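You operate a simulated robot arm through the tools that you are given. There is no shell and no other tool. Be economical: measure what you need, move in short steps, check, and stop when the job is done.

The job below is to be done with a simulated two-armed robot. You get a single attempt, and the scene is never put back.

Task
Take the cloth rag from the top of the yellow bench and lay it out flat on the top of the orange bench.

It is judged by the outcome, as a careful person would: the job done as asked, and still so three seconds after it is handed in. It fails if anything else is knocked over, pushed out of place, dropped, spilled or broken. Flat cloth is picked up by pressing the open fingertips on it (5 to 10 N) and closing them slowly along it; thin cloth reads only 2 to 8 mm in the jaws.

Robot
Two 7-joint arms with two-finger parallel grippers on one trunk, on a base that drives. Base frame: it is fixed to the floor where the robot stands at the start and does not move with it; the origin is under the middle of the robot, x ahead of it, y to its left, z up; the surface under the hand at the start is at about z = 850. Lengths are in mm, angles in rad, forces in N, time in s.
The left shoulder is at the start at [30, 119, 985], the right one opposite. With the tool pointing down near the work surface each hand reaches from about 280 to 680 mm from the robot's upright axis, wherever it stands, measured 20 degrees to its own side. Places, roughly: top of the orange bench [600, 2400, 800]. Payload 3.43 kg a hand.
Tool frame (each hand has its own): the origin (TCP) lies between the finger pads and is the grasp point; the fingertips stand 30 mm ahead of it; z points along the fingers, y is the line along which they close. The gripper opens to 94 mm. The fingers are 28 mm wide and 10 mm thick; the gripper's body (50 by 96 mm) begins 55 mm behind the TCP.
Orientation is that of the tool frame in the base frame, as a unit quaternion [w, x, y, z]. With the fingers straight down and closing along the base's y, the tool's x points along the base's -x, its y along +y and its z along -z.

Tools
- The arms move only by the tool send_rows. It takes "left_plan", "right_plan" or both (then of equal length, played together; a hand with none holds still); each is text: rows parted by semicolons, each of 7 numbers parted by spaces: the shift along the tool's x, y, z in units of 25 mm (1.0 is 25 mm), then the turn, a rotation vector about the tool's x, y, z in units of 6 degrees (1.0 is 6 degrees), then the closure, from 0 (fully open) to 1 (shut). In form: x y z rx ry rz grip; .... A call has 1 to 12 rows; each row shifts and turns the commanded pose from where the row before left it, along the tool's axes as they then stand. A call with a number of a shift or a turn outside -1 to 1 is refused whole. Each row takes 0.2 s and may step no farther than 50 mm and 0.15 rad from the row before; otherwise, or with a gripper value out of range, the whole call is refused. A pose out of reach is approached as far as the arm can. The call stops where the force on the tool passes 40 N (or 10 N more than at its start, if that is more) or the arm is blocked; 0.2 s more then pass. Each finger travels about 72 mm/s and halts on what it meets, pressing with about 32 N; the grip force reading is that of the motor and also rises with nothing between the fingers. The clock runs only during rows and for 0.2 s after the last one: add rows that do not move to give the fingers time. The reply holds the time, the measured pose of the TCP, the force on the tool along the base axes, the opening and the grip force, in the units named above and with some noise, with the torque about the TCP (base axes, N m) and any sound that the robot's microphone picked up.
- Cameras (640 x 400 px; columns grow to the right, rows downward): "scene" is now at [35.4, 13.3, 1679.1]; the picture's right is [0.21, -0.98, 0.00], its down [-0.85, -0.18, -0.50] and it looks along [0.49, 0.10, -0.87] (base axes); focal length 251 px, centre (320, 200). "left" rides on the left gripper at [76, -14, -102] in its tool frame; the picture's right is [0.18, 0.98, 0.00], its down [-0.75, 0.14, -0.64] and it looks along [-0.63, 0.12, 0.77] (tool axes); focal length 243 px, centre (320, 200). "right" rides on the right gripper at [76, 14, -103] in its tool frame; the picture's right is [-0.18, 0.98, 0.00], its down [-0.75, -0.14, -0.64] and it looks along [-0.63, -0.12, 0.77] (tool axes); focal length 243 px, centre (320, 200). There is no depth. A picture from a camera that has moved, and an enlarged one, comes with that camera's place and axes in the base frame and with its lens.
- camera(camera): a new picture of that camera. The clock stands still meanwhile.
- slide_trunk(by): slides the trunk up (or, below 0, down) by that many mm; the arms and the scene camera ride with it, the base frame stays. It gives what a move gives, with no picture.
- base_move(legs): drives the robot by 1 to 6 legs, each [ahead, turn to the left] in mm and rad, along the robot's own axes; the way and the turn of a leg run together, so that a leg with both is an arc; at most 1500 mm and 3.142 rad a leg. The arms and the cameras ride along, it lands a little off, and it stops where it bumps. It gives what a move gives.
- head_to(pan, tilt): turns the head with the scene camera to pan (to the left, within 2.496 rad either way) and tilt (down, from -0.506 to 1.204), counted from straight ahead of the robot. It gives what a move gives.
- inspect(camera, box): a new picture of the part [left, top, right, bottom] of that camera's present view, enlarged. The clock stands still meanwhile.
- finish_job(): hands the job in; it is judged then, once.

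Work in short steps. Places have to be worked out from the pictures, the camera data and where the tool is seen: move nearer, look again, correct. Check each grasp and each placing, and mend what went wrong. You have 120 turns and 92 pictures in all, those below and enlarged ones among them. Open the grippers and draw the arms clear of the work before you hand the job in, unless the task says otherwise; then end with one line.

The tools are called after "Emit:" as a command line: name --argument value ..., lists and objects as JSON in quotes. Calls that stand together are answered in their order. send_rows: Moves the arms, as the interface text tells. Its arguments: {"type":"object","properties":{"left_plan":{"type":"string"},"right_plan":{"type":"string"}},"required":[]} The other tools are called the same way: slide_trunk (by) slides the trunk up or down; base_move (legs) drives the base; head_to (pan, tilt) turns the head that bears the scene camera; camera (camera) takes a picture; inspect (camera, box) takes an enlarged picture of a part of a camera's view; finish_job () hands the job in.

At the start:

```text
clock: 0.0
left_tool_pos: [459.7, 293.9, 995.2]
left_tcp_rot: [0.001, 0.0, 1.0, 0.0]
left_wrist_force: [-0.1, 0.1, 0.3]
left_ft_torque: [0.01, 0.0, 0.0]
left_finger_gap: 94.1
left_grip_force: 0.1
right_tool_pos: [361.4, -31.8, 1024.8]
right_tcp_rot: [0.0, -0.001, 1.0, 0.0]
right_wrist_force: [-0.3, -1.0, 0.0]
right_ft_torque: [0.0, -0.01, -0.01]
right_finger_gap: 93.8
right_grip_force: 0.1
trunk travel left (down, up): [-250.0, 160.0]
robot x, y, heading: [-1.1, -2.6, -0.002]
head pan, tilt: [0.209, 1.049]
```

scene: 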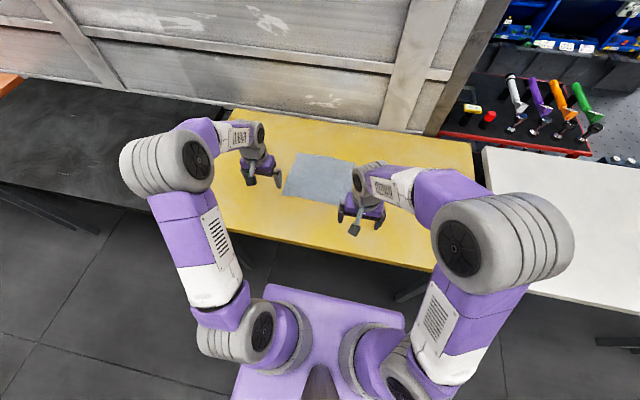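
right: 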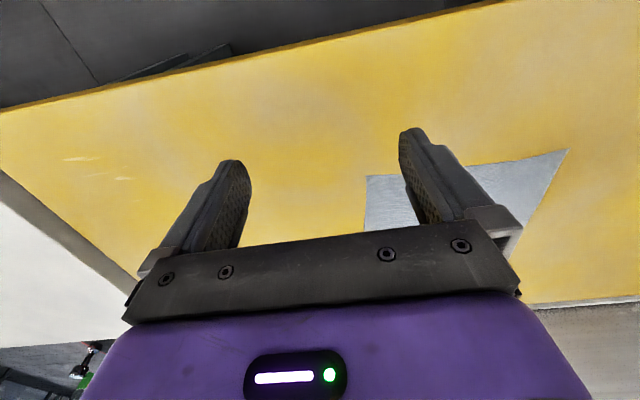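
left: 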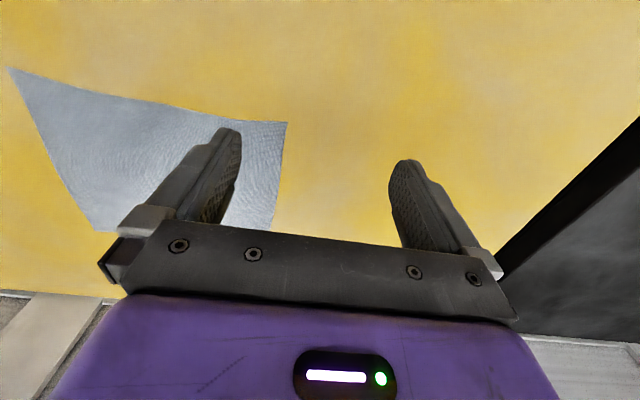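

The cloth appears to span about x 485–705, y 10–262 on the bench top at z≈850. Before touching it, I turn the head left to see the orange bench and the way there.

Emit:
head_to --pan 1.3 --tilt 0.5

Emit:
camera --camera "scene"

```text
clock: 1.3
left_tool_pos: [459.1, 294.5, 995.0]
left_tcp_rot: [0.001, 0.0, 1.0, 0.0]
left_wrist_force: [0.2, -0.3, 0.1]
left_ft_torque: [0.0, 0.01, -0.02]
left_finger_gap: 94.2
left_grip_force: 0.1
right_tool_pos: [361.0, -31.7, 1025.0]
right_tcp_rot: [-0.001, 0.0, 1.0, 0.0]
right_wrist_force: [0.2, -0.3, 1.3]
right_ft_torque: [-0.01, -0.02, 0.02]
right_finger_gap: 94.1
right_grip_force: 0.1
trunk travel left (down, up): [-250.0, 160.0]
robot x, y, heading: [-3.3, 5.9, 0.002]
head pan, tilt: [1.3, 0.499]
```

```text
88 pictures are left
camera scene: at [-5.3, 87.2, 1723.5], right [0.96, -0.27, 0.0], down [-0.13, -0.46, -0.88], along [0.24, 0.85, -0.48], focal length 251 px, centre (320, 200)
```

scene: 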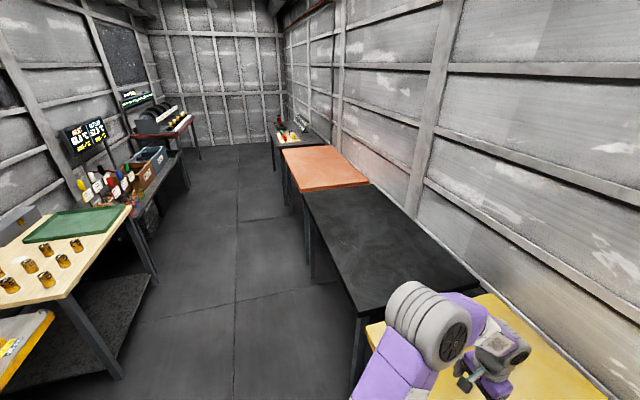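

The orange bench lies beyond the dark one and its top is clear. Now I bring both hands above the near corners of the cloth, fingers half closed and still about 20 mm clear.

Emit:
send_rows --left_plan "-0.3 -0.46 0.63 0 0 0 0.55;-0.3 -0.46 0.63 0 0 0 0.55;-0.3 -0.46 0.63 0 0 0 0.55;-0.3 -0.46 0.63 0 0 0 0.55;-0.3 -0.46 0.63 0 0 0 0.55;-0.3 -0.46 0.63 0 0 0 0.55;0 0 0 0 0 0 0.55" --right_plan "-0.96 0.51 0.83 0 0 0 0.55;-0.96 0.51 0.83 0 0 0 0.55;-0.96 0.51 0.83 0 0 0 0.55;-0.96 0.51 0.83 0 0 0 0.55;-0.96 0.51 0.83 0 0 0 0.55;-0.96 0.51 0.83 0 0 0 0.55;0 0 0 0 0 0 0.55"

Emit:
camera --camera "left"

Emit:
camera --camera "right"

Emit:
head_to --pan 0.2 --tilt 1.05

Emit:
camera --camera "scene"

```text
clock: 2.9
left_tool_pos: [504.6, 224.0, 900.5]
left_tcp_rot: [-0.001, 0.0, 1.0, 0.0]
left_wrist_force: [-0.6, 0.4, 0.3]
left_ft_torque: [0.01, -0.02, 0.03]
left_finger_gap: 42.5
left_grip_force: 0.2
right_tool_pos: [506.9, 44.1, 899.4]
right_tcp_rot: [0.0, 0.001, 1.0, -0.001]
right_wrist_force: [0.6, -0.3, 1.3]
right_ft_torque: [-0.01, -0.01, -0.02]
right_finger_gap: 42.4
right_grip_force: 0.1
trunk travel left (down, up): [-250.0, 160.0]
robot x, y, heading: [1.7, 0.2, -0.002]
head pan, tilt: [1.3, 0.499]
```

```text
87 pictures are left
camera left: at [427.7, 210.6, 1002.1], right [-0.18, 0.98, 0.0], down [0.75, 0.14, 0.64], along [0.63, 0.12, -0.77], focal length 243 px, centre (320, 200)
```

left: 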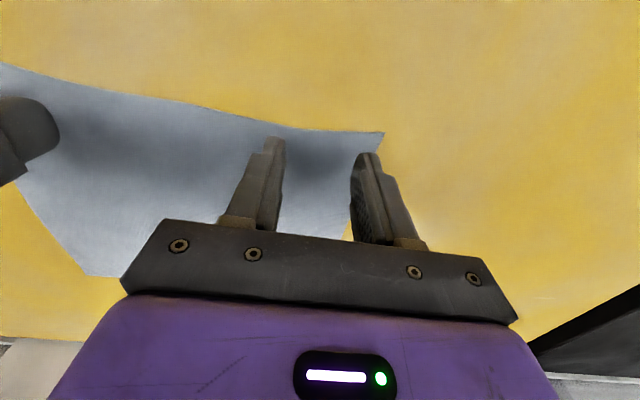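

```text
86 pictures are left
camera right: at [430.5, 57.1, 1002.8], right [0.18, 0.98, 0.0], down [0.75, -0.14, 0.64], along [0.63, -0.12, -0.77], focal length 243 px, centre (320, 200)
```

right: 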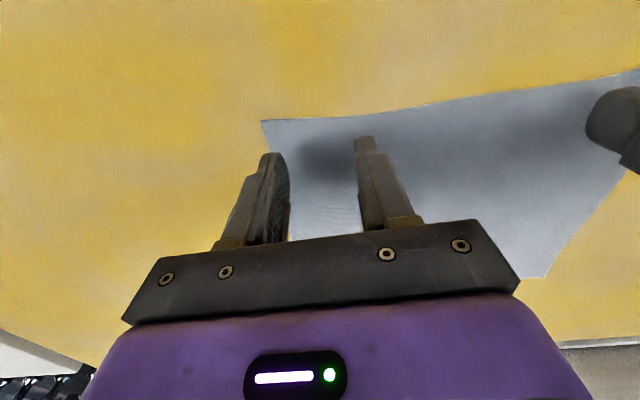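

```text
clock: 4.3
left_tool_pos: [503.7, 225.0, 899.3]
left_tcp_rot: [0.0, 0.0, 1.0, 0.0]
left_wrist_force: [-0.3, -0.7, -0.4]
left_ft_torque: [0.02, -0.03, 0.0]
left_finger_gap: 42.6
left_grip_force: 0.0
right_tool_pos: [507.8, 42.8, 899.3]
right_tcp_rot: [0.0, 0.001, 1.0, 0.001]
right_wrist_force: [0.3, 0.3, 0.2]
right_ft_torque: [-0.02, -0.02, -0.02]
right_finger_gap: 42.2
right_grip_force: 0.1
trunk travel left (down, up): [-250.0, 160.0]
robot x, y, heading: [0.3, -3.4, -0.004]
head pan, tilt: [0.201, 1.051]
```

```text
85 pictures are left
camera scene: at [35.4, 12.8, 1679.1], right [0.2, -0.98, 0.0], down [-0.85, -0.17, -0.5], along [0.49, 0.1, -0.87], focal length 251 px, centre (320, 200)
```

scene: 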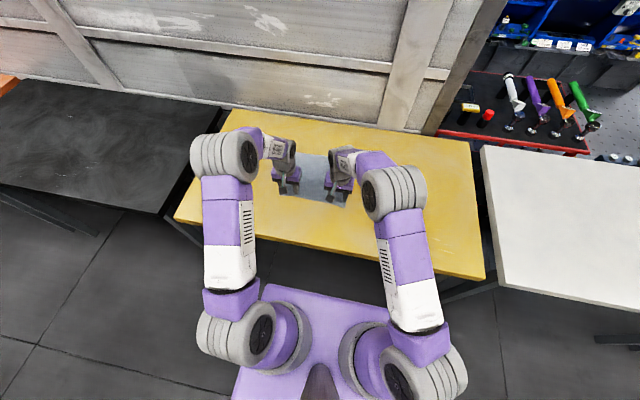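

Corners are at (488,265) and (485,9), and the fingers sit just inside the edge. I lower both hands toward contact.

Emit:
send_rows --left_plan "0 0 0.3 0 0 0 0.55;0 0 0.3 0 0 0 0.55;0 0 0.08 0 0 0 0.55" --right_plan "0 0 0.3 0 0 0 0.55;0 0 0.3 0 0 0 0.55;0 0 0.08 0 0 0 0.55"

```text
clock: 5.1
left_tool_pos: [505.5, 225.8, 882.6]
left_tcp_rot: [-0.001, 0.0, 1.0, 0.0]
left_wrist_force: [0.1, 0.1, 0.1]
left_ft_torque: [0.02, 0.0, 0.01]
left_finger_gap: 42.5
left_grip_force: 0.1
right_tool_pos: [505.3, 43.7, 884.5]
right_tcp_rot: [0.0, 0.0, 1.0, 0.0]
right_wrist_force: [0.0, 0.0, -0.3]
right_ft_torque: [-0.01, -0.02, 0.01]
right_finger_gap: 42.1
right_grip_force: 0.0
trunk travel left (down, up): [-250.0, 160.0]
robot x, y, heading: [-3.1, -1.6, -0.004]
head pan, tilt: [0.201, 1.051]
```

No contact yet; 2 mm further.

Emit:
send_rows --left_plan "0 0 0.08 0 0 0 0.55;0 0 0 0 0 0 0.55" --right_plan "0 0 0.08 0 0 0 0.55;0 0 0 0 0 0 0.55"

```text
clock: 5.7
left_tool_pos: [504.7, 225.1, 880.9]
left_tcp_rot: [0.0, 0.0, 1.0, 0.0]
left_wrist_force: [-0.5, -0.8, 1.4]
left_ft_torque: [0.03, 0.0, -0.01]
left_finger_gap: 42.5
left_grip_force: 0.1
right_tool_pos: [506.0, 44.2, 882.2]
right_tcp_rot: [0.0, 0.0, 1.0, 0.0]
right_wrist_force: [-0.5, 0.8, -0.4]
right_ft_torque: [0.02, -0.01, -0.01]
right_finger_gap: 42.1
right_grip_force: 0.1
trunk travel left (down, up): [-250.0, 160.0]
robot x, y, heading: [1.0, -1.7, -0.001]
head pan, tilt: [0.201, 1.051]
```

Left is barely touching, right is not; continue in small steps.

Emit:
send_rows --left_plan "0 0 0.06 0 0 0 0.55;0 0 0 0 0 0 0.55" --right_plan "0 0 0.08 0 0 0 0.55;0 0 0 0 0 0 0.55"

```text
clock: 6.3
left_tool_pos: [504.2, 225.9, 881.3]
left_tcp_rot: [0.002, 0.0, 1.0, 0.0]
left_wrist_force: [0.5, 1.9, 12.1]
left_ft_torque: [0.08, 0.01, 0.0]
left_finger_gap: 42.4
left_grip_force: 0.0
right_tool_pos: [505.2, 43.6, 880.7]
right_tcp_rot: [0.002, 0.0, 1.0, 0.001]
right_wrist_force: [1.7, -0.1, 6.4]
right_ft_torque: [-0.11, -0.03, 0.0]
right_finger_gap: 42.1
right_grip_force: 0.0
trunk travel left (down, up): [-250.0, 160.0]
robot x, y, heading: [0.1, -0.0, 0.003]
head pan, tilt: [0.201, 1.051]
```

Contact: left 12 N (a bit high), right 6 N. I ease the left slightly and close both slowly.

Emit:
send_rows --left_plan "0 0 -0.015 0 0 0 0.59;0 0 0 0 0 0 0.63;0 0 0 0 0 0 0.67;0 0 0 0 0 0 0.71;0 0 0 0 0 0 0.75;0 0 0 0 0 0 0.8;0 0 0 0 0 0 0.85;0 0 0 0 0 0 0.9;0 0 0 0 0 0 0.95;0 0 0 0 0 0 1;0 0 0 0 0 0 1;0 0 0 0 0 0 1" --right_plan "0 0 0.005 0 0 0 0.59;0 0 0 0 0 0 0.63;0 0 0 0 0 0 0.67;0 0 0 0 0 0 0.71;0 0 0 0 0 0 0.75;0 0 0 0 0 0 0.8;0 0 0 0 0 0 0.85;0 0 0 0 0 0 0.9;0 0 0 0 0 0 0.95;0 0 0 0 0 0 1;0 0 0 0 0 0 1;0 0 0 0 0 0 1"

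Emit:
camera --camera "left"

Emit:
camera --camera "right"

```text
clock: 8.9
left_tool_pos: [502.8, 223.8, 880.7]
left_tcp_rot: [0.001, 0.0, 1.0, 0.0]
left_wrist_force: [-0.5, -9.7, 15.8]
left_ft_torque: [-0.28, 0.06, 0.05]
left_finger_gap: 2.0
left_grip_force: 32.3
right_tool_pos: [504.1, 43.5, 881.6]
right_tcp_rot: [0.0, 0.0, 1.0, 0.001]
right_wrist_force: [-0.4, 6.4, 14.1]
right_ft_torque: [0.14, 0.12, -0.1]
right_finger_gap: 1.2
right_grip_force: 31.8
trunk travel left (down, up): [-250.0, 160.0]
robot x, y, heading: [-4.9, -0.2, -0.001]
head pan, tilt: [0.201, 1.051]
```

```text
84 pictures are left
camera left: at [427.0, 209.5, 983.2], right [-0.18, 0.98, 0.0], down [0.75, 0.14, 0.64], along [0.63, 0.12, -0.77], focal length 243 px, centre (320, 200)
```

left: 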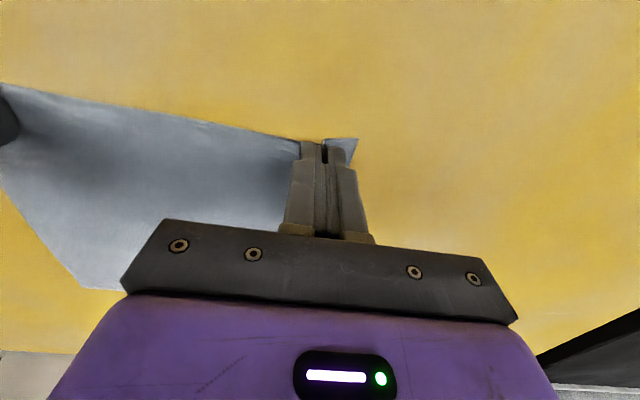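

```text
83 pictures are left
camera right: at [428.3, 57.1, 984.1], right [0.18, 0.98, 0.0], down [0.75, -0.14, 0.64], along [0.63, -0.12, -0.77], focal length 243 px, centre (320, 200)
```

right: 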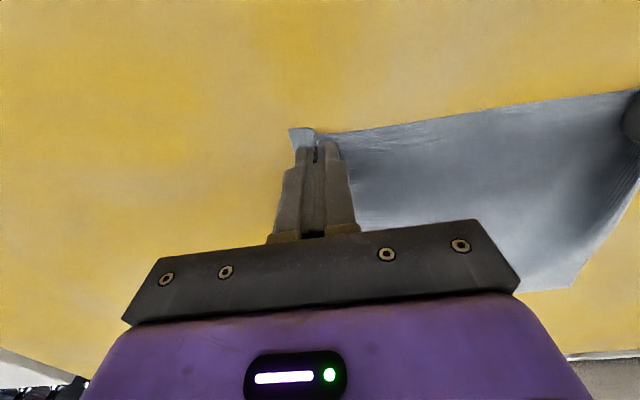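

Left reads 2.0 mm, right only 1.2 mm. I lift 40 mm gently to see whether both corners come up.

Emit:
send_rows --left_plan "0 0 -0.3 0 0 0 1;0 0 -0.3 0 0 0 1;0 0 -0.4 0 0 0 1;0 0 -0.6 0 0 0 1;0 0 0 0 0 0 1" --right_plan "0 0 -0.3 0 0 0 1;0 0 -0.3 0 0 0 1;0 0 -0.4 0 0 0 1;0 0 -0.6 0 0 0 1;0 0 0 0 0 0 1"

Emit:
camera --camera "left"

Emit:
camera --camera "right"

```text
clock: 10.1
left_tool_pos: [504.4, 225.0, 918.1]
left_tcp_rot: [0.001, 0.0, 1.0, 0.0]
left_wrist_force: [0.2, -8.8, -0.3]
left_ft_torque: [-0.25, 0.03, 0.03]
left_finger_gap: 2.2
left_grip_force: 32.5
right_tool_pos: [506.7, 42.9, 919.8]
right_tcp_rot: [0.0, -0.001, 1.0, 0.0]
right_wrist_force: [1.2, 8.6, -0.2]
right_ft_torque: [0.25, 0.02, -0.1]
right_finger_gap: 1.3
right_grip_force: 31.5
trunk travel left (down, up): [-250.0, 160.0]
robot x, y, heading: [0.7, -2.5, -0.003]
head pan, tilt: [0.201, 1.051]
```

```text
82 pictures are left
camera left: at [428.0, 211.2, 1021.8], right [-0.18, 0.98, 0.0], down [0.75, 0.14, 0.64], along [0.63, 0.12, -0.77], focal length 243 px, centre (320, 200)
```

left: 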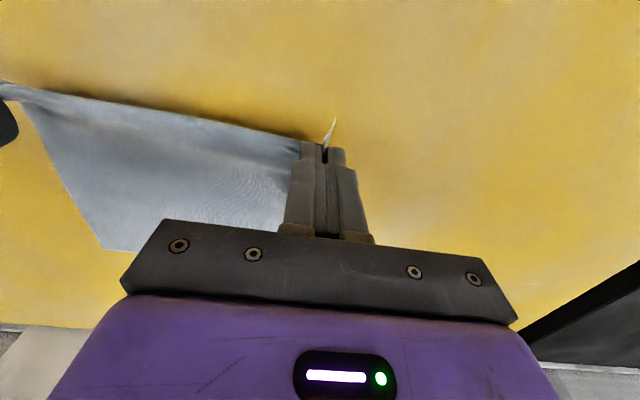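

```text
81 pictures are left
camera right: at [430.2, 57.7, 1022.7], right [0.18, 0.98, 0.0], down [0.75, -0.14, 0.64], along [0.63, -0.12, -0.77], focal length 243 px, centre (320, 200)
```

right: 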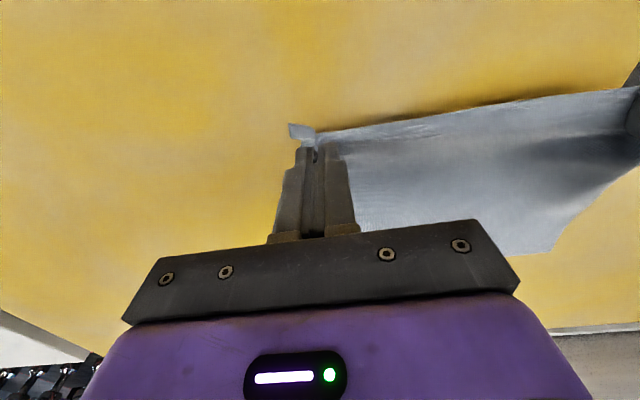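

Both corners are held, with about 9 N of tension between the hands. I relax that by moving the hands 3 mm each together and lift by 150 mm.

Emit:
send_rows --left_plan "0 -0.06 -0.3 0 0 0 1;0 -0.06 -0.5 0 0 0 1;0 0 -0.7 0 0 0 1;0 0 -0.7 0 0 0 1;0 0 -0.7 0 0 0 1;0 0 -0.7 0 0 0 1;0 0 -0.7 0 0 0 1;0 0 -0.7 0 0 0 1;0 0 -0.5 0 0 0 1;0 0 -0.5 0 0 0 1;0 0 0 0 0 0 1" --right_plan "0 0.06 -0.3 0 0 0 1;0 0.06 -0.5 0 0 0 1;0 0 -0.7 0 0 0 1;0 0 -0.7 0 0 0 1;0 0 -0.7 0 0 0 1;0 0 -0.7 0 0 0 1;0 0 -0.7 0 0 0 1;0 0 -0.7 0 0 0 1;0 0 -0.5 0 0 0 1;0 0 -0.5 0 0 0 1;0 0 0 0 0 0 1"

Emit:
camera --camera "scene"

```text
clock: 12.5
left_tool_pos: [505.2, 223.1, 1069.6]
left_tcp_rot: [0.0, 0.0, 1.0, -0.001]
left_wrist_force: [0.5, -1.4, -0.4]
left_ft_torque: [-0.04, -0.02, 0.02]
left_finger_gap: 2.3
left_grip_force: 31.5
right_tool_pos: [506.6, 49.0, 1070.0]
right_tcp_rot: [0.0, 0.0, 1.0, 0.0]
right_wrist_force: [1.1, 1.8, 0.3]
right_ft_torque: [0.06, -0.01, -0.01]
right_finger_gap: 1.1
right_grip_force: 32.3
trunk travel left (down, up): [-250.0, 160.0]
robot x, y, heading: [-4.1, -1.0, -0.004]
head pan, tilt: [0.201, 1.051]
```

```text
80 pictures are left
camera scene: at [35.7, 12.7, 1679.0], right [0.2, -0.98, 0.0], down [-0.85, -0.17, -0.5], along [0.49, 0.1, -0.87], focal length 251 px, centre (320, 200)
```

scene: 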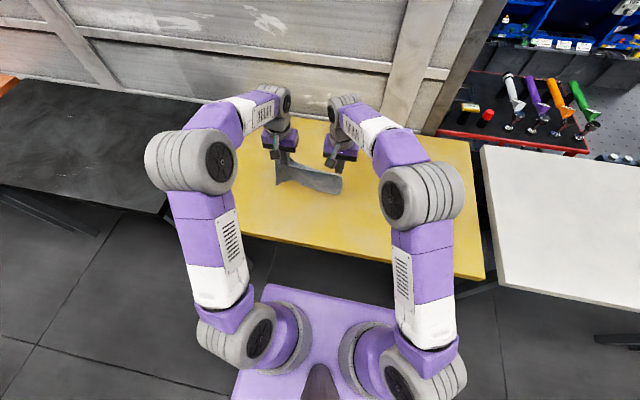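

The rag hangs from both hands. I raise the trunk by 130 mm so its lower edge clears the benches.

Emit:
slide_trunk --by 130

Emit:
camera --camera "scene"

```text
clock: 14.0
left_tool_pos: [504.9, 222.4, 1199.9]
left_tcp_rot: [0.0, 0.001, 1.0, 0.001]
left_wrist_force: [0.0, -1.5, -0.8]
left_ft_torque: [0.0, 0.02, 0.0]
left_finger_gap: 1.9
left_grip_force: 31.8
right_tool_pos: [506.6, 48.7, 1200.6]
right_tcp_rot: [0.0, 0.0, 1.0, -0.001]
right_wrist_force: [-0.3, 0.6, -0.9]
right_ft_torque: [0.03, 0.03, 0.0]
right_finger_gap: 1.0
right_grip_force: 31.7
trunk travel left (down, up): [-380.0, 30.0]
robot x, y, heading: [0.8, -2.6, -0.002]
head pan, tilt: [0.201, 1.051]
```

```text
79 pictures are left
camera scene: at [35.6, 12.8, 1808.9], right [0.2, -0.98, 0.0], down [-0.85, -0.17, -0.5], along [0.49, 0.1, -0.87], focal length 251 px, centre (320, 200)
```

scene: 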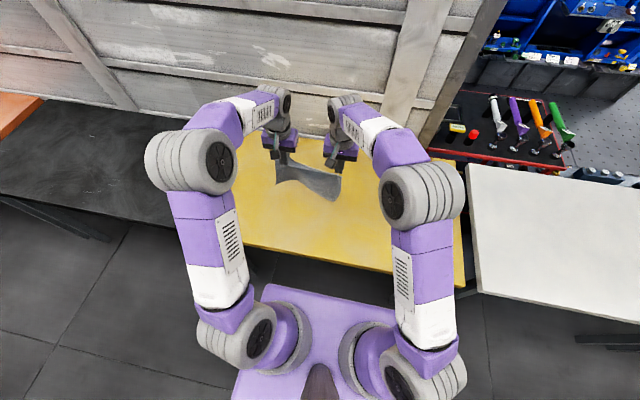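

Clear of everything. I back off, turn left and drive along the aisle.

Emit:
base_move --legs '[[-250, 0], [0, 1.571], [1130, 0], [1130, 0]]'

Emit:
head_to --pan -1.0 --tilt 0.8

Emit:
camera --camera "scene"

```text
clock: 30.4
left_tool_pos: [-511.5, 2758.2, 1199.1]
left_tcp_rot: [0.001, 0.715, -0.7, 0.001]
left_wrist_force: [2.4, -0.8, -0.3]
left_ft_torque: [0.01, -0.02, -0.01]
left_finger_gap: 2.1
left_grip_force: 31.8
right_tool_pos: [-336.9, 2763.4, 1200.2]
right_tcp_rot: [0.0, 0.715, -0.699, 0.0]
right_wrist_force: [-1.0, 0.2, -0.1]
right_ft_torque: [0.0, 0.05, -0.05]
right_finger_gap: 0.8
right_grip_force: 31.9
trunk travel left (down, up): [-380.0, 30.0]
robot x, y, heading: [-278.8, 2258.2, 1.589]
head pan, tilt: [0.201, 1.051]
```

```text
clock: 31.8
left_tool_pos: [-509.9, 2758.5, 1199.7]
left_tcp_rot: [0.0, 0.714, -0.7, 0.0]
left_wrist_force: [1.5, 0.7, 0.1]
left_ft_torque: [0.01, -0.02, -0.03]
left_finger_gap: 1.8
left_grip_force: 32.0
right_tool_pos: [-337.9, 2764.9, 1199.7]
right_tcp_rot: [0.0, 0.715, -0.699, 0.0]
right_wrist_force: [-1.0, -0.4, -0.2]
right_ft_torque: [0.01, 0.05, -0.04]
right_finger_gap: 0.7
right_grip_force: 32.3
trunk travel left (down, up): [-380.0, 30.0]
robot x, y, heading: [-276.2, 2258.4, 1.596]
head pan, tilt: [-1.0, 0.799]
```

```text
78 pictures are left
camera scene: at [-208.8, 2273.7, 1827.6], right [0.56, -0.83, 0.0], down [-0.59, -0.4, -0.7], along [0.58, 0.39, -0.72], focal length 251 px, centre (320, 200)
```

scene: 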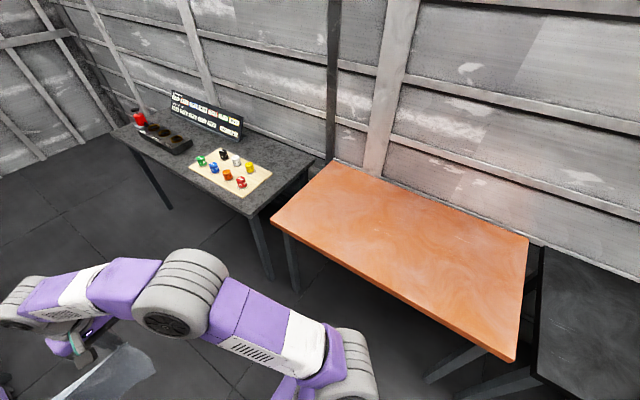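

The orange bench spans about x 355–980, y 1825–2967, and it's empty. I turn right to face it and drive up to x≈30.

Emit:
base_move --legs '[[0, -1.594], [300, 0]]'

Emit:
head_to --pan 0.2 --tilt 0.95

Emit:
camera --camera "scene"

```text
clock: 37.7
left_tool_pos: [523.8, 2481.0, 1200.1]
left_tcp_rot: [0.0, 0.001, 1.0, 0.0]
left_wrist_force: [0.1, -1.3, 0.4]
left_ft_torque: [-0.03, -0.02, 0.04]
left_finger_gap: 2.0
left_grip_force: 32.1
right_tool_pos: [524.2, 2305.0, 1198.9]
right_tcp_rot: [0.0, 0.001, 1.0, 0.0]
right_wrist_force: [-0.4, 0.4, 0.0]
right_ft_torque: [0.07, 0.0, -0.03]
right_finger_gap: 1.0
right_grip_force: 32.0
trunk travel left (down, up): [-380.0, 30.0]
robot x, y, heading: [18.3, 2255.9, -0.006]
head pan, tilt: [-1.0, 0.799]
```

```text
clock: 39.1
left_tool_pos: [523.8, 2479.4, 1200.3]
left_tcp_rot: [0.0, 0.002, 1.0, 0.0]
left_wrist_force: [0.5, -2.0, -0.3]
left_ft_torque: [-0.07, -0.01, 0.02]
left_finger_gap: 2.0
left_grip_force: 32.1
right_tool_pos: [524.3, 2305.9, 1199.0]
right_tcp_rot: [0.0, 0.002, 1.0, 0.0]
right_wrist_force: [0.4, 0.6, 0.4]
right_ft_torque: [0.02, 0.0, 0.0]
right_finger_gap: 1.0
right_grip_force: 31.7
trunk travel left (down, up): [-380.0, 30.0]
robot x, y, heading: [15.4, 2259.1, -0.003]
head pan, tilt: [0.201, 0.949]
```

```text
77 pictures are left
camera scene: at [59.7, 2272.4, 1816.1], right [0.2, -0.98, 0.0], down [-0.8, -0.16, -0.58], along [0.57, 0.11, -0.81], focal length 251 px, centre (320, 200)
```

scene: 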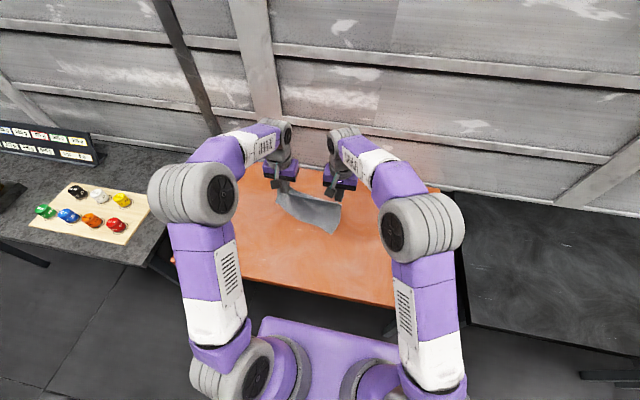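

The rag hangs above the orange bench. I look closer to see how the bottom edge hangs.

Emit:
inspect --camera "scene" --box '[240, 120, 400, 260]'

Emit:
camera --camera "left"

Emit:
camera --camera "right"

```text
2.86 times, centred on (320, 190) of scene
camera zoom: at [59.7, 2272.4, 1816.1], right [0.2, -0.98, 0.0], down [-0.8, -0.16, -0.58], along [0.57, 0.11, -0.81], focal length 716 px, centre (320, 229)
```

zoom: 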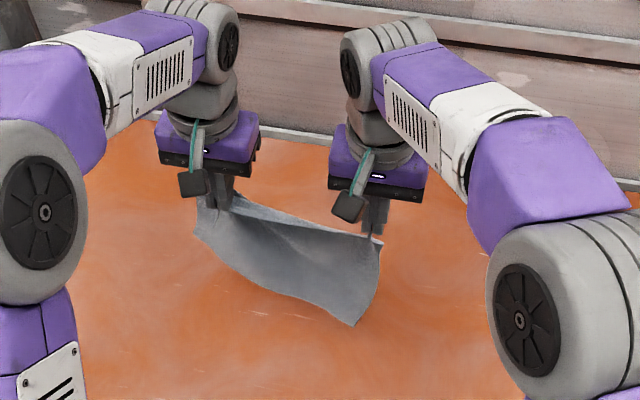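

```text
75 pictures are left
camera left: at [447.1, 2465.6, 1302.4], right [-0.18, 0.98, 0.0], down [0.75, 0.14, 0.64], along [0.63, 0.12, -0.77], focal length 243 px, centre (320, 200)
```

left: 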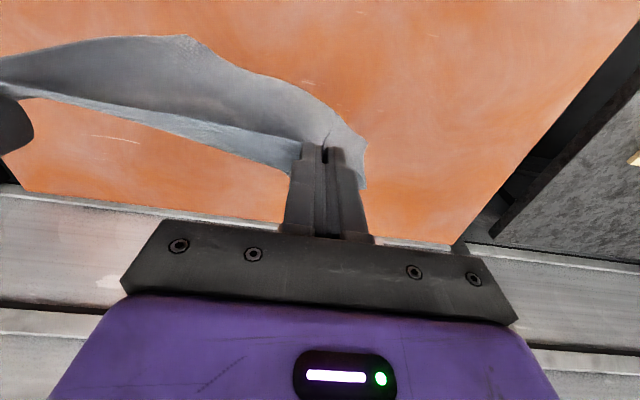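

```text
74 pictures are left
camera right: at [449.1, 2319.6, 1303.0], right [0.19, 0.98, 0.0], down [0.75, -0.14, 0.64], along [0.63, -0.12, -0.77], focal length 243 px, centre (320, 200)
```

right: 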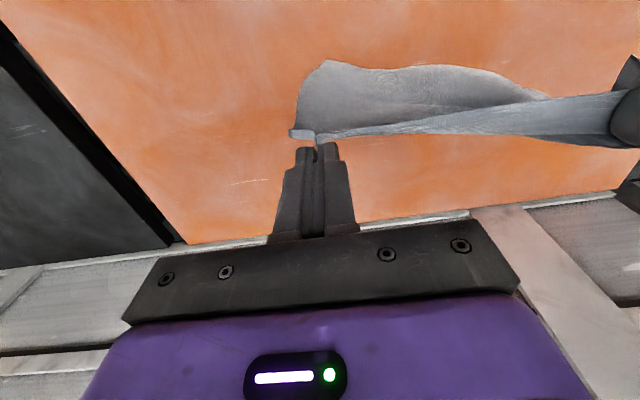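

The left lower corner seems swung forward (+x) compared with the right one; dragging while laying should straighten it. I move both hands slowly forward by 150 mm and tension the top edge a little.

Emit:
send_rows --left_plan "-0.3 0.03 0 0 0 0 1;-0.5 0.03 0 0 0 0 1;-0.6 0 0 0 0 0 1;-0.6 0 0 0 0 0 1;-0.6 0 0 0 0 0 1;-0.6 0 0 0 0 0 1;-0.6 0 0 0 0 0 1;-0.6 0 0 0 0 0 1;-0.6 0 0 0 0 0 1;-0.5 0 0 0 0 0 1;-0.3 0 0 0 0 0 1;-0.2 0 0 0 0 0 1" --right_plan "-0.3 -0.03 0 0 0 0 1;-0.5 -0.03 0 0 0 0 1;-0.6 0 0 0 0 0 1;-0.6 0 0 0 0 0 1;-0.6 0 0 0 0 0 1;-0.6 0 0 0 0 0 1;-0.6 0 0 0 0 0 1;-0.6 0 0 0 0 0 1;-0.6 0 0 0 0 0 1;-0.5 0 0 0 0 0 1;-0.3 0 0 0 0 0 1;-0.2 0 0 0 0 0 1"

Emit:
slide_trunk --by -90

Emit:
camera --camera "scene"

Emit:
camera --camera "left"

```text
clock: 41.7
left_tool_pos: [656.0, 2480.1, 1198.6]
left_tcp_rot: [0.0, 0.001, 1.0, -0.001]
left_wrist_force: [-1.7, -8.6, -1.2]
left_ft_torque: [-0.28, 0.07, 0.02]
left_finger_gap: 2.1
left_grip_force: 32.4
left hand out of reach, approached as far as the arm can: row 10, 11, 12
right_tool_pos: [619.6, 2294.4, 1192.3]
right_tcp_rot: [0.0, 0.002, 1.0, 0.0]
right_wrist_force: [2.3, 8.8, 0.5]
right_ft_torque: [0.27, -0.03, -0.06]
right_finger_gap: 0.6
right_grip_force: 32.1
right hand out of reach, approached as far as the arm can: row 7, 8, 9, 10, 11, 12
trunk travel left (down, up): [-380.0, 30.0]
robot x, y, heading: [16.4, 2260.6, -0.0]
head pan, tilt: [0.201, 0.949]
```

```text
clock: 43.0
left_tool_pos: [655.6, 2481.3, 1109.8]
left_tcp_rot: [0.001, 0.002, 1.0, 0.001]
left_wrist_force: [-1.5, -9.2, 0.1]
left_ft_torque: [-0.26, 0.11, 0.02]
left_finger_gap: 2.2
left_grip_force: 32.4
right_tool_pos: [618.7, 2295.2, 1102.7]
right_tcp_rot: [0.0, 0.002, 1.0, 0.001]
right_wrist_force: [2.0, 9.5, 0.7]
right_ft_torque: [0.27, -0.08, -0.06]
right_finger_gap: 1.0
right_grip_force: 31.7
trunk travel left (down, up): [-290.0, 120.0]
robot x, y, heading: [18.3, 2259.4, -0.003]
head pan, tilt: [0.201, 0.949]
```

```text
73 pictures are left
camera scene: at [59.5, 2272.4, 1726.2], right [0.2, -0.98, 0.0], down [-0.8, -0.16, -0.58], along [0.57, 0.11, -0.81], focal length 251 px, centre (320, 200)
```

scene: 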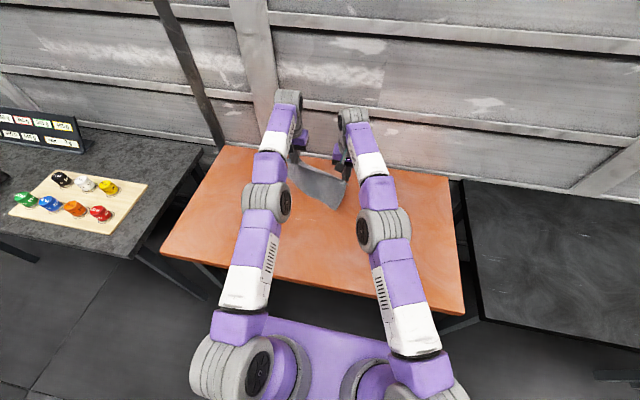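

```text
72 pictures are left
camera left: at [578.4, 2466.4, 1212.0], right [-0.18, 0.98, 0.0], down [0.75, 0.14, 0.64], along [0.63, 0.12, -0.77], focal length 243 px, centre (320, 200)
```

left: 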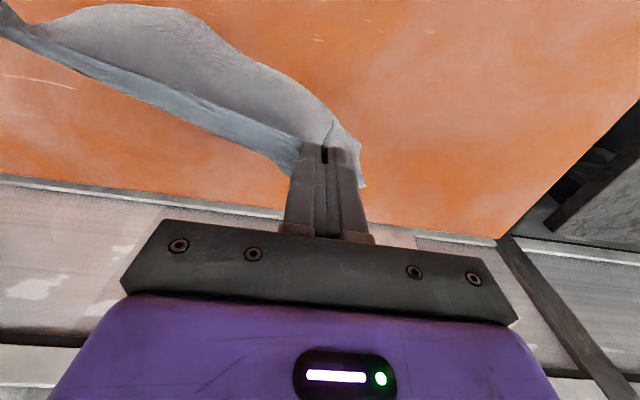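

The right hand hit its reach at x≈619 while the left got to 656; I bring the left back in line.

Emit:
send_rows --left_plan "0.36 0 0.05 0 0 0 1;0.36 0 0.05 0 0 0 1;0.36 -0.05 0.05 0 0 0 1;0.36 -0.05 0.05 0 0 0 1"

```text
clock: 44.0
left_tool_pos: [618.7, 2480.2, 1106.0]
left_tcp_rot: [0.001, 0.001, 1.0, 0.0]
left_wrist_force: [0.1, -3.3, 0.4]
left_ft_torque: [-0.09, -0.02, 0.07]
left_finger_gap: 1.9
left_grip_force: 32.0
right_tool_pos: [620.0, 2294.6, 1103.1]
right_tcp_rot: [0.0, 0.002, 1.0, -0.001]
right_wrist_force: [0.2, 3.4, -0.5]
right_ft_torque: [0.06, -0.01, 0.02]
right_finger_gap: 0.4
right_grip_force: 31.3
trunk travel left (down, up): [-290.0, 120.0]
robot x, y, heading: [16.1, 2260.3, 0.008]
head pan, tilt: [0.201, 0.949]
```

Aligned now. I lower the trunk 60 mm so the free edge just reaches the bench, and look.

Emit:
slide_trunk --by -60

Emit:
inspect --camera "scene" --box '[220, 100, 420, 250]'

Emit:
camera --camera "right"

```text
clock: 45.0
left_tool_pos: [618.5, 2479.2, 1045.6]
left_tcp_rot: [0.001, 0.002, 1.0, 0.0]
left_wrist_force: [0.3, -2.2, 0.6]
left_ft_torque: [-0.08, 0.03, 0.03]
left_finger_gap: 2.1
left_grip_force: 32.1
right_tool_pos: [619.6, 2296.4, 1043.0]
right_tcp_rot: [0.0, 0.002, 1.0, 0.0]
right_wrist_force: [-0.7, 1.4, 0.2]
right_ft_torque: [0.07, 0.03, -0.02]
right_finger_gap: 1.0
right_grip_force: 32.4
trunk travel left (down, up): [-230.0, 180.0]
robot x, y, heading: [21.1, 2258.3, -0.004]
head pan, tilt: [0.201, 0.949]
```

```text
2.67 times, centred on (320, 175) of scene
camera zoom: at [59.6, 2272.4, 1666.2], right [0.2, -0.98, 0.0], down [-0.8, -0.16, -0.58], along [0.57, 0.11, -0.81], focal length 668 px, centre (320, 267)
```

zoom: 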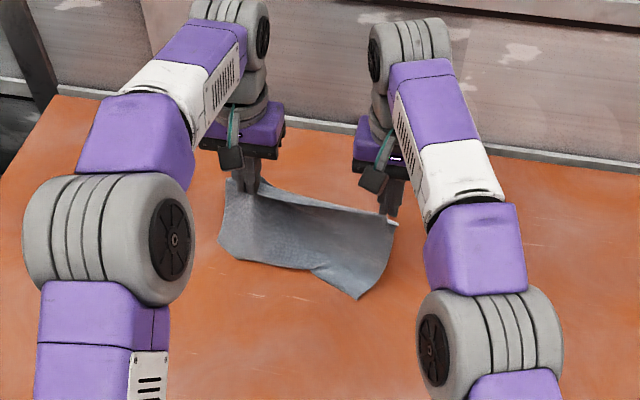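

```text
70 pictures are left
camera right: at [543.5, 2309.2, 1146.1], right [0.19, 0.98, 0.0], down [0.75, -0.14, 0.64], along [0.63, -0.12, -0.77], focal length 243 px, centre (320, 200)
```

right: 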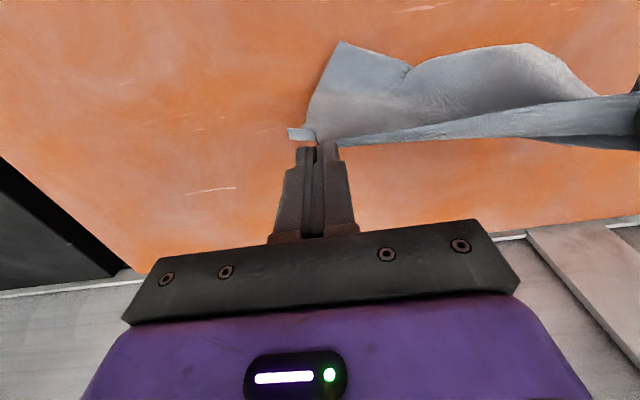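

The free edge touches the bench right below or ahead of the hands (right corner x≈624, left x≈680). Now I draw the hands back toward the robot while descending.

Emit:
send_rows --left_plan "0.3 0 0.1 0 0 0 1;0.5 0 0.2 0 0 0 1;0.6 0 0.3 0 0 0 1;0.6 0 0.4 0 0 0 1;0.6 0 0.5 0 0 0 1;0.6 0 0.6 0 0 0 1;0.5 0 0.6 0 0 0 1;0.3 0 0.4 0 0 0 1;0 0 0 0 0 0 1" --right_plan "0.3 0 0.1 0 0 0 1;0.5 0 0.2 0 0 0 1;0.6 0 0.3 0 0 0 1;0.6 0 0.4 0 0 0 1;0.6 0 0.5 0 0 0 1;0.6 0 0.6 0 0 0 1;0.5 0 0.6 0 0 0 1;0.3 0 0.4 0 0 0 1;0 0 0 0 0 0 1"

Emit:
inspect --camera "scene" --box '[220, 100, 420, 250]'

Emit:
camera --camera "left"

Emit:
camera --camera "right"

```text
clock: 47.0
left_tool_pos: [519.1, 2478.9, 968.4]
left_tcp_rot: [0.001, 0.001, 1.0, 0.0]
left_wrist_force: [-0.3, -2.3, 0.6]
left_ft_torque: [-0.07, 0.0, 0.04]
left_finger_gap: 1.9
left_grip_force: 31.9
right_tool_pos: [519.3, 2294.4, 964.3]
right_tcp_rot: [0.0, 0.001, 1.0, 0.0]
right_wrist_force: [0.2, 1.8, -0.8]
right_ft_torque: [0.05, 0.01, -0.05]
right_finger_gap: 0.6
right_grip_force: 32.3
trunk travel left (down, up): [-230.0, 180.0]
robot x, y, heading: [17.3, 2260.2, -0.003]
head pan, tilt: [0.201, 0.949]
```

```text
2.67 times, centred on (320, 175) of scene
camera zoom: at [59.9, 2272.5, 1666.1], right [0.2, -0.98, 0.0], down [-0.8, -0.16, -0.58], along [0.57, 0.11, -0.81], focal length 668 px, centre (320, 267)
```

zoom: 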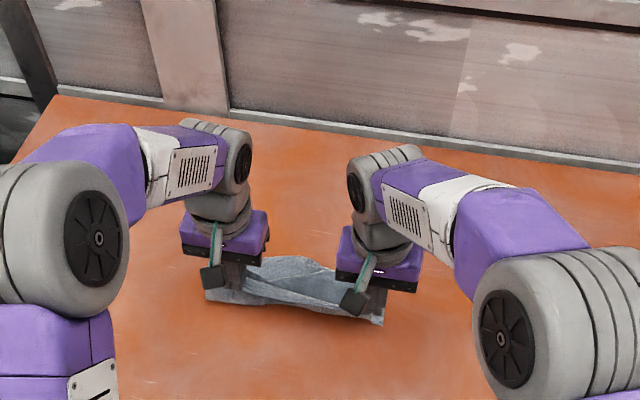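

```text
68 pictures are left
camera left: at [442.9, 2464.4, 1069.9], right [-0.18, 0.98, 0.0], down [0.75, 0.14, 0.64], along [0.63, 0.12, -0.77], focal length 243 px, centre (320, 200)
```

left: 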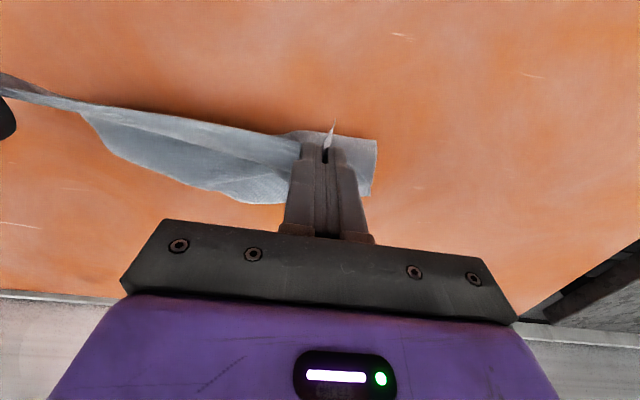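

```text
67 pictures are left
camera right: at [443.6, 2308.6, 1068.0], right [0.19, 0.98, 0.0], down [0.75, -0.14, 0.64], along [0.63, -0.12, -0.77], focal length 243 px, centre (320, 200)
```

right: 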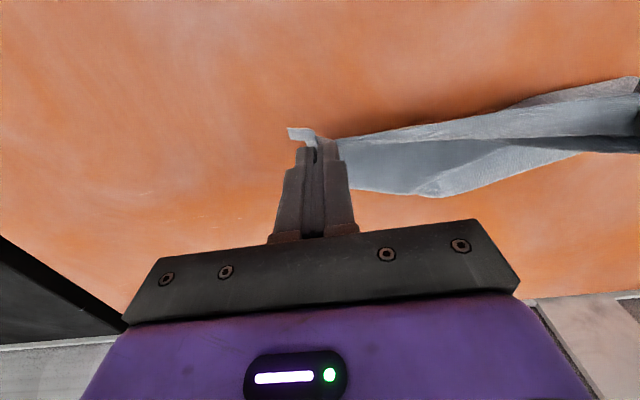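

The rag trails well with its free edge at x≈680. I continue back and down to about 15 mm above contact.

Emit:
send_rows --left_plan "0.3 0 0.5 0 0 0 1;0.35 0 0.6 0 0 0 1;0.35 0 0.6 0 0 0 1;0.35 0 0.7 0 0 0 1;0.35 0 0.7 0 0 0 1;0.35 0 0.7 0 0 0 1;0.35 0 0.6 0 0 0 1;0.3 0 0.4 0 0 0 1;0 0 0 0 0 0 1" --right_plan "0.3 0 0.5 0 0 0 1;0.35 0 0.6 0 0 0 1;0.35 0 0.6 0 0 0 1;0.35 0 0.7 0 0 0 1;0.35 0 0.7 0 0 0 1;0.35 0 0.6 0 0 0 1;0.35 0 0.6 0 0 0 1;0.3 0 0.4 0 0 0 1;0 0 0 0 0 0 1"

Emit:
camera --camera "left"

Emit:
camera --camera "right"

Emit:
inspect --camera "scene" --box '[220, 120, 420, 270]'

```text
clock: 48.4
left_tool_pos: [471.9, 2478.5, 881.3]
left_tcp_rot: [0.011, 0.001, 1.0, 0.0]
left_wrist_force: [-5.7, -1.9, 26.5]
left_ft_torque: [0.01, 0.37, 0.07]
left_finger_gap: 2.3
left_grip_force: 32.6
right_tool_pos: [475.0, 2297.9, 881.3]
right_tcp_rot: [0.012, 0.002, 1.0, 0.006]
right_wrist_force: [-2.9, -1.1, 17.7]
right_ft_torque: [-0.11, 0.29, 0.04]
right_finger_gap: 0.8
right_grip_force: 31.7
trunk travel left (down, up): [-230.0, 180.0]
robot x, y, heading: [24.7, 2257.4, -0.005]
head pan, tilt: [0.201, 0.949]
stopped in row 7 (left hand): the force on the tool passed its limit at 50 N (the readings are from after the stop); the commanded pose is now the measured one
```

```text
66 pictures are left
camera left: at [393.7, 2464.8, 981.5], right [-0.18, 0.98, 0.0], down [0.74, 0.14, 0.66], along [0.65, 0.12, -0.75], focal length 243 px, centre (320, 200)
```

left: 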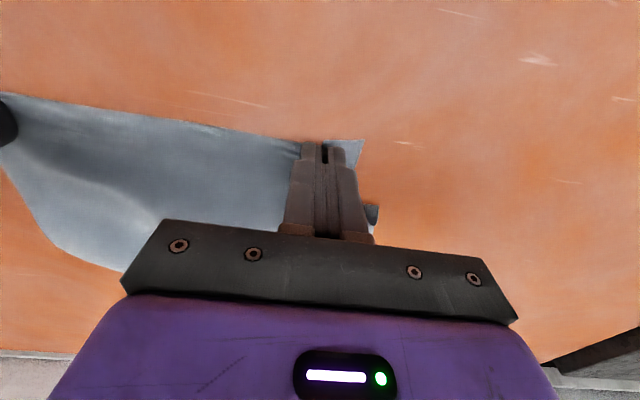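

```text
65 pictures are left
camera right: at [395.9, 2310.3, 982.6], right [0.19, 0.98, 0.02], down [0.74, -0.15, 0.66], along [0.65, -0.11, -0.75], focal length 243 px, centre (320, 200)
```

right: 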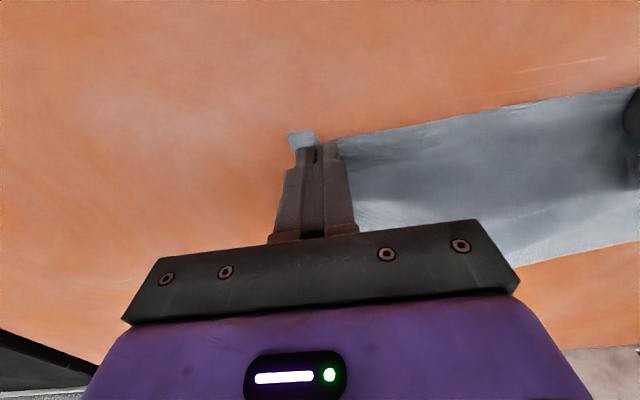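

```text
2.67 times, centred on (320, 195) of scene
camera zoom: at [56.7, 2271.6, 1666.7], right [0.2, -0.98, 0.0], down [-0.8, -0.16, -0.58], along [0.57, 0.11, -0.81], focal length 668 px, centre (320, 213)
```

zoom: 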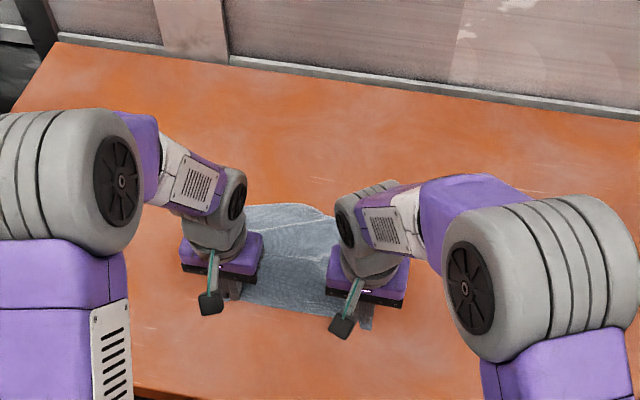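

The bench top is actually at z≈850: both fingertips press on it. I raise 4 mm to take off the pressure and drag 45 mm toward the robot to pull the rag straight.

Emit:
send_rows --left_plan "0 0 -0.16 0 0 0 1;0.2 0 0 0 0 0 1;0.2 0 0 0 0 0 1;0.2 0 0 0 0 0 1;0.2 0 0 0 0 0 1;0.2 0 0 0 0 0 1;0.2 0 0 0 0 0 1;0.2 0 0 0 0 0 1;0.2 0 0 0 0 0 1;0.2 0 0 0 0 0 1;0 0 0 0 0 0 1" --right_plan "0 0 -0.16 0 0 0 1;0.2 -0.03 0 0 0 0 1;0.2 -0.03 0 0 0 0 1;0.2 0 0 0 0 0 1;0.2 0 0 0 0 0 1;0.2 0 0 0 0 0 1;0.2 0 0 0 0 0 1;0.2 0 0 0 0 0 1;0.2 0 0 0 0 0 1;0.2 0 0 0 0 0 1;0.1 0 0 0 0 0 1"

Emit:
camera --camera "left"

Emit:
camera --camera "right"

Emit:
inspect --camera "scene" --box '[220, 120, 420, 270]'

```text
clock: 50.8
left_tool_pos: [429.5, 2479.5, 882.5]
left_tcp_rot: [0.011, 0.001, 1.0, 0.001]
left_wrist_force: [3.1, -1.5, 13.9]
left_ft_torque: [-0.06, 0.07, 0.0]
left_finger_gap: 2.0
left_grip_force: 31.5
right_tool_pos: [426.2, 2295.8, 881.9]
right_tcp_rot: [0.01, 0.003, 1.0, 0.004]
right_wrist_force: [-0.2, 2.4, 0.3]
right_ft_torque: [0.09, -0.01, -0.02]
right_finger_gap: 0.7
right_grip_force: 32.0
trunk travel left (down, up): [-230.0, 180.0]
robot x, y, heading: [18.4, 2258.3, -0.001]
head pan, tilt: [0.201, 0.949]
```

```text
63 pictures are left
camera left: at [350.0, 2465.9, 981.8], right [-0.18, 0.98, 0.0], down [0.74, 0.14, 0.66], along [0.65, 0.12, -0.75], focal length 243 px, centre (320, 200)
```

left: 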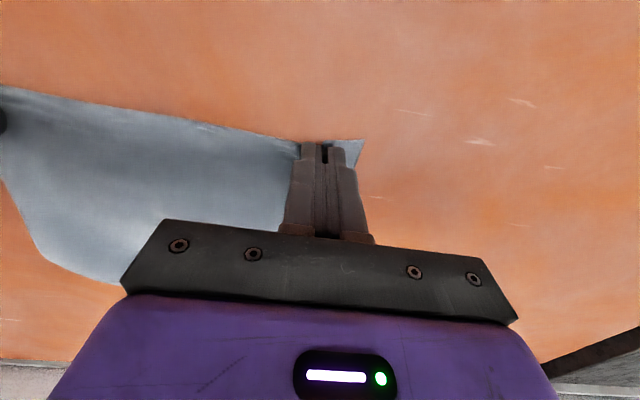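

```text
62 pictures are left
camera right: at [348.4, 2309.1, 983.2], right [0.19, 0.98, 0.01], down [0.74, -0.15, 0.66], along [0.65, -0.11, -0.75], focal length 243 px, centre (320, 200)
```

right: 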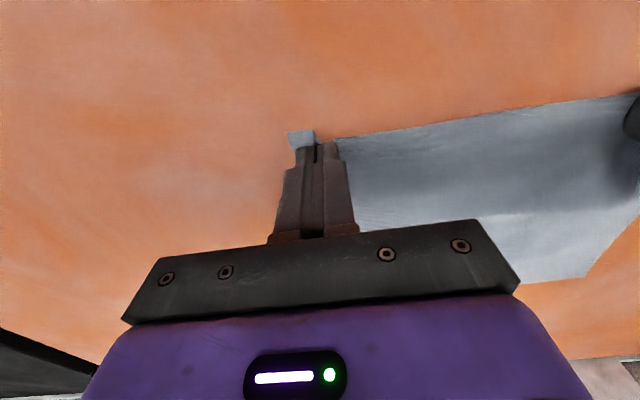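

```text
2.67 times, centred on (320, 195) of scene
camera zoom: at [59.4, 2272.0, 1666.2], right [0.2, -0.98, 0.0], down [-0.8, -0.16, -0.58], along [0.57, 0.11, -0.81], focal length 668 px, centre (320, 213)
```

zoom: 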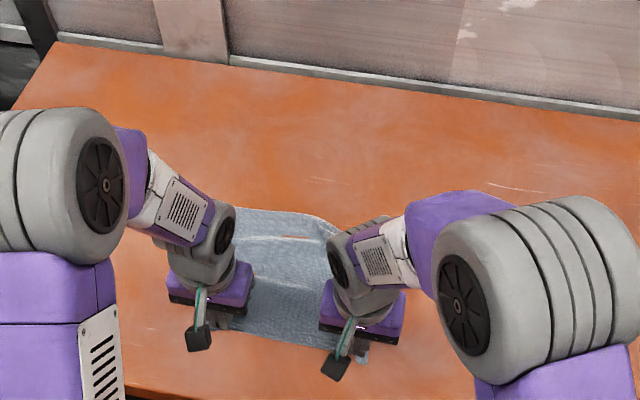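

The rag is nearly flat. I open both grippers slowly while touching, so that the pinched folds spread, then lift straight up.

Emit:
send_rows --left_plan "0 0 -0.02 0 0 0 0.95;0 0 0 0 0 0 0.9;0 0 0 0 0 0 0.85;0 0 0 0 0 0 0.8;0 0 0 0 0 0 0.75;0 0 0 0 0 0 0.7;0 0 0 0 0 0 0.65;0 0 0 0 0 0 0.6;0 0 -0.2 0 0 0 0.6;0 0 -0.6 0 0 0 0.6;0 0 -1 0 0 0 0.6;0 0 -1 0 0 0 0.6" --right_plan "0 0 0.06 0 0 0 0.95;0 0 0 0 0 0 0.9;0 0 0 0 0 0 0.85;0 0 0 0 0 0 0.8;0 0 0 0 0 0 0.75;0 0 0 0 0 0 0.7;0 0 0 0 0 0 0.65;0 0 0 0 0 0 0.6;0 0 -0.2 0 0 0 0.6;0 0 -0.6 0 0 0 0.6;0 0 -1 0 0 0 0.6;0 0 -1 0 0 0 0.6"

Emit:
camera --camera "left"

Emit:
camera --camera "right"

Emit:
inspect --camera "scene" --box '[220, 120, 420, 270]'

```text
clock: 53.4
left_tool_pos: [426.3, 2480.3, 951.4]
left_tcp_rot: [0.01, 0.002, 1.0, 0.001]
left_wrist_force: [-0.1, 1.2, 0.5]
left_ft_torque: [0.02, -0.03, 0.01]
left_finger_gap: 37.7
left_grip_force: 0.0
right_tool_pos: [425.8, 2296.1, 952.1]
right_tcp_rot: [0.01, 0.003, 1.0, 0.005]
right_wrist_force: [-0.4, 0.0, 0.4]
right_ft_torque: [-0.01, 0.0, 0.02]
right_finger_gap: 37.7
right_grip_force: 0.1
trunk travel left (down, up): [-230.0, 180.0]
robot x, y, heading: [20.9, 2258.4, -0.002]
head pan, tilt: [0.201, 0.949]
```

```text
60 pictures are left
camera left: at [347.2, 2466.2, 1052.3], right [-0.18, 0.98, 0.0], down [0.74, 0.14, 0.66], along [0.65, 0.12, -0.75], focal length 243 px, centre (320, 200)
```

left: 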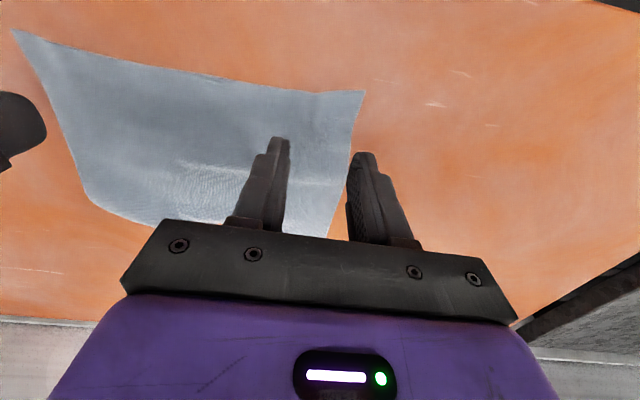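

```text
59 pictures are left
camera right: at [347.7, 2308.9, 1053.0], right [0.19, 0.98, 0.01], down [0.74, -0.15, 0.66], along [0.65, -0.12, -0.75], focal length 243 px, centre (320, 200)
```

right: 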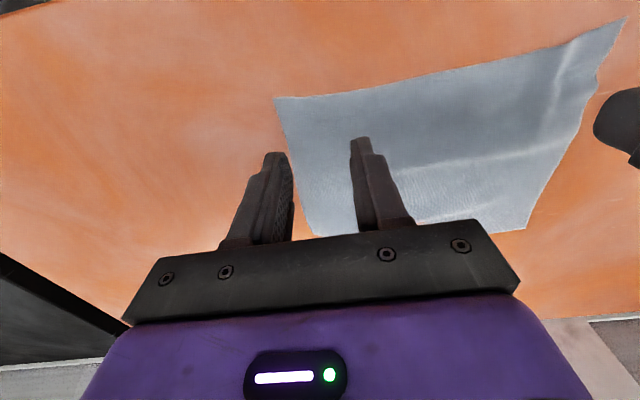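

```text
2.67 times, centred on (320, 195) of scene
camera zoom: at [59.0, 2272.3, 1666.1], right [0.2, -0.98, 0.0], down [-0.8, -0.16, -0.58], along [0.57, 0.11, -0.81], focal length 668 px, centre (320, 213)
```

zoom: 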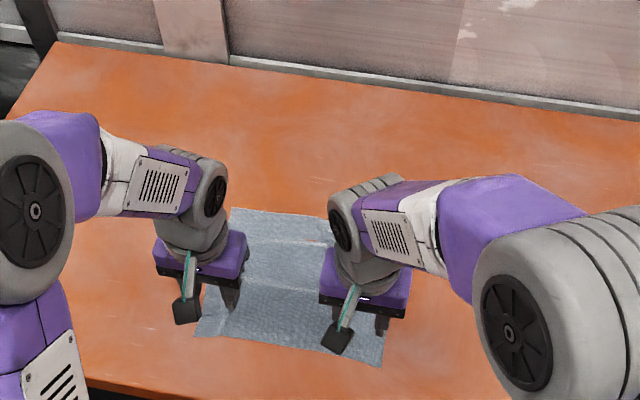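

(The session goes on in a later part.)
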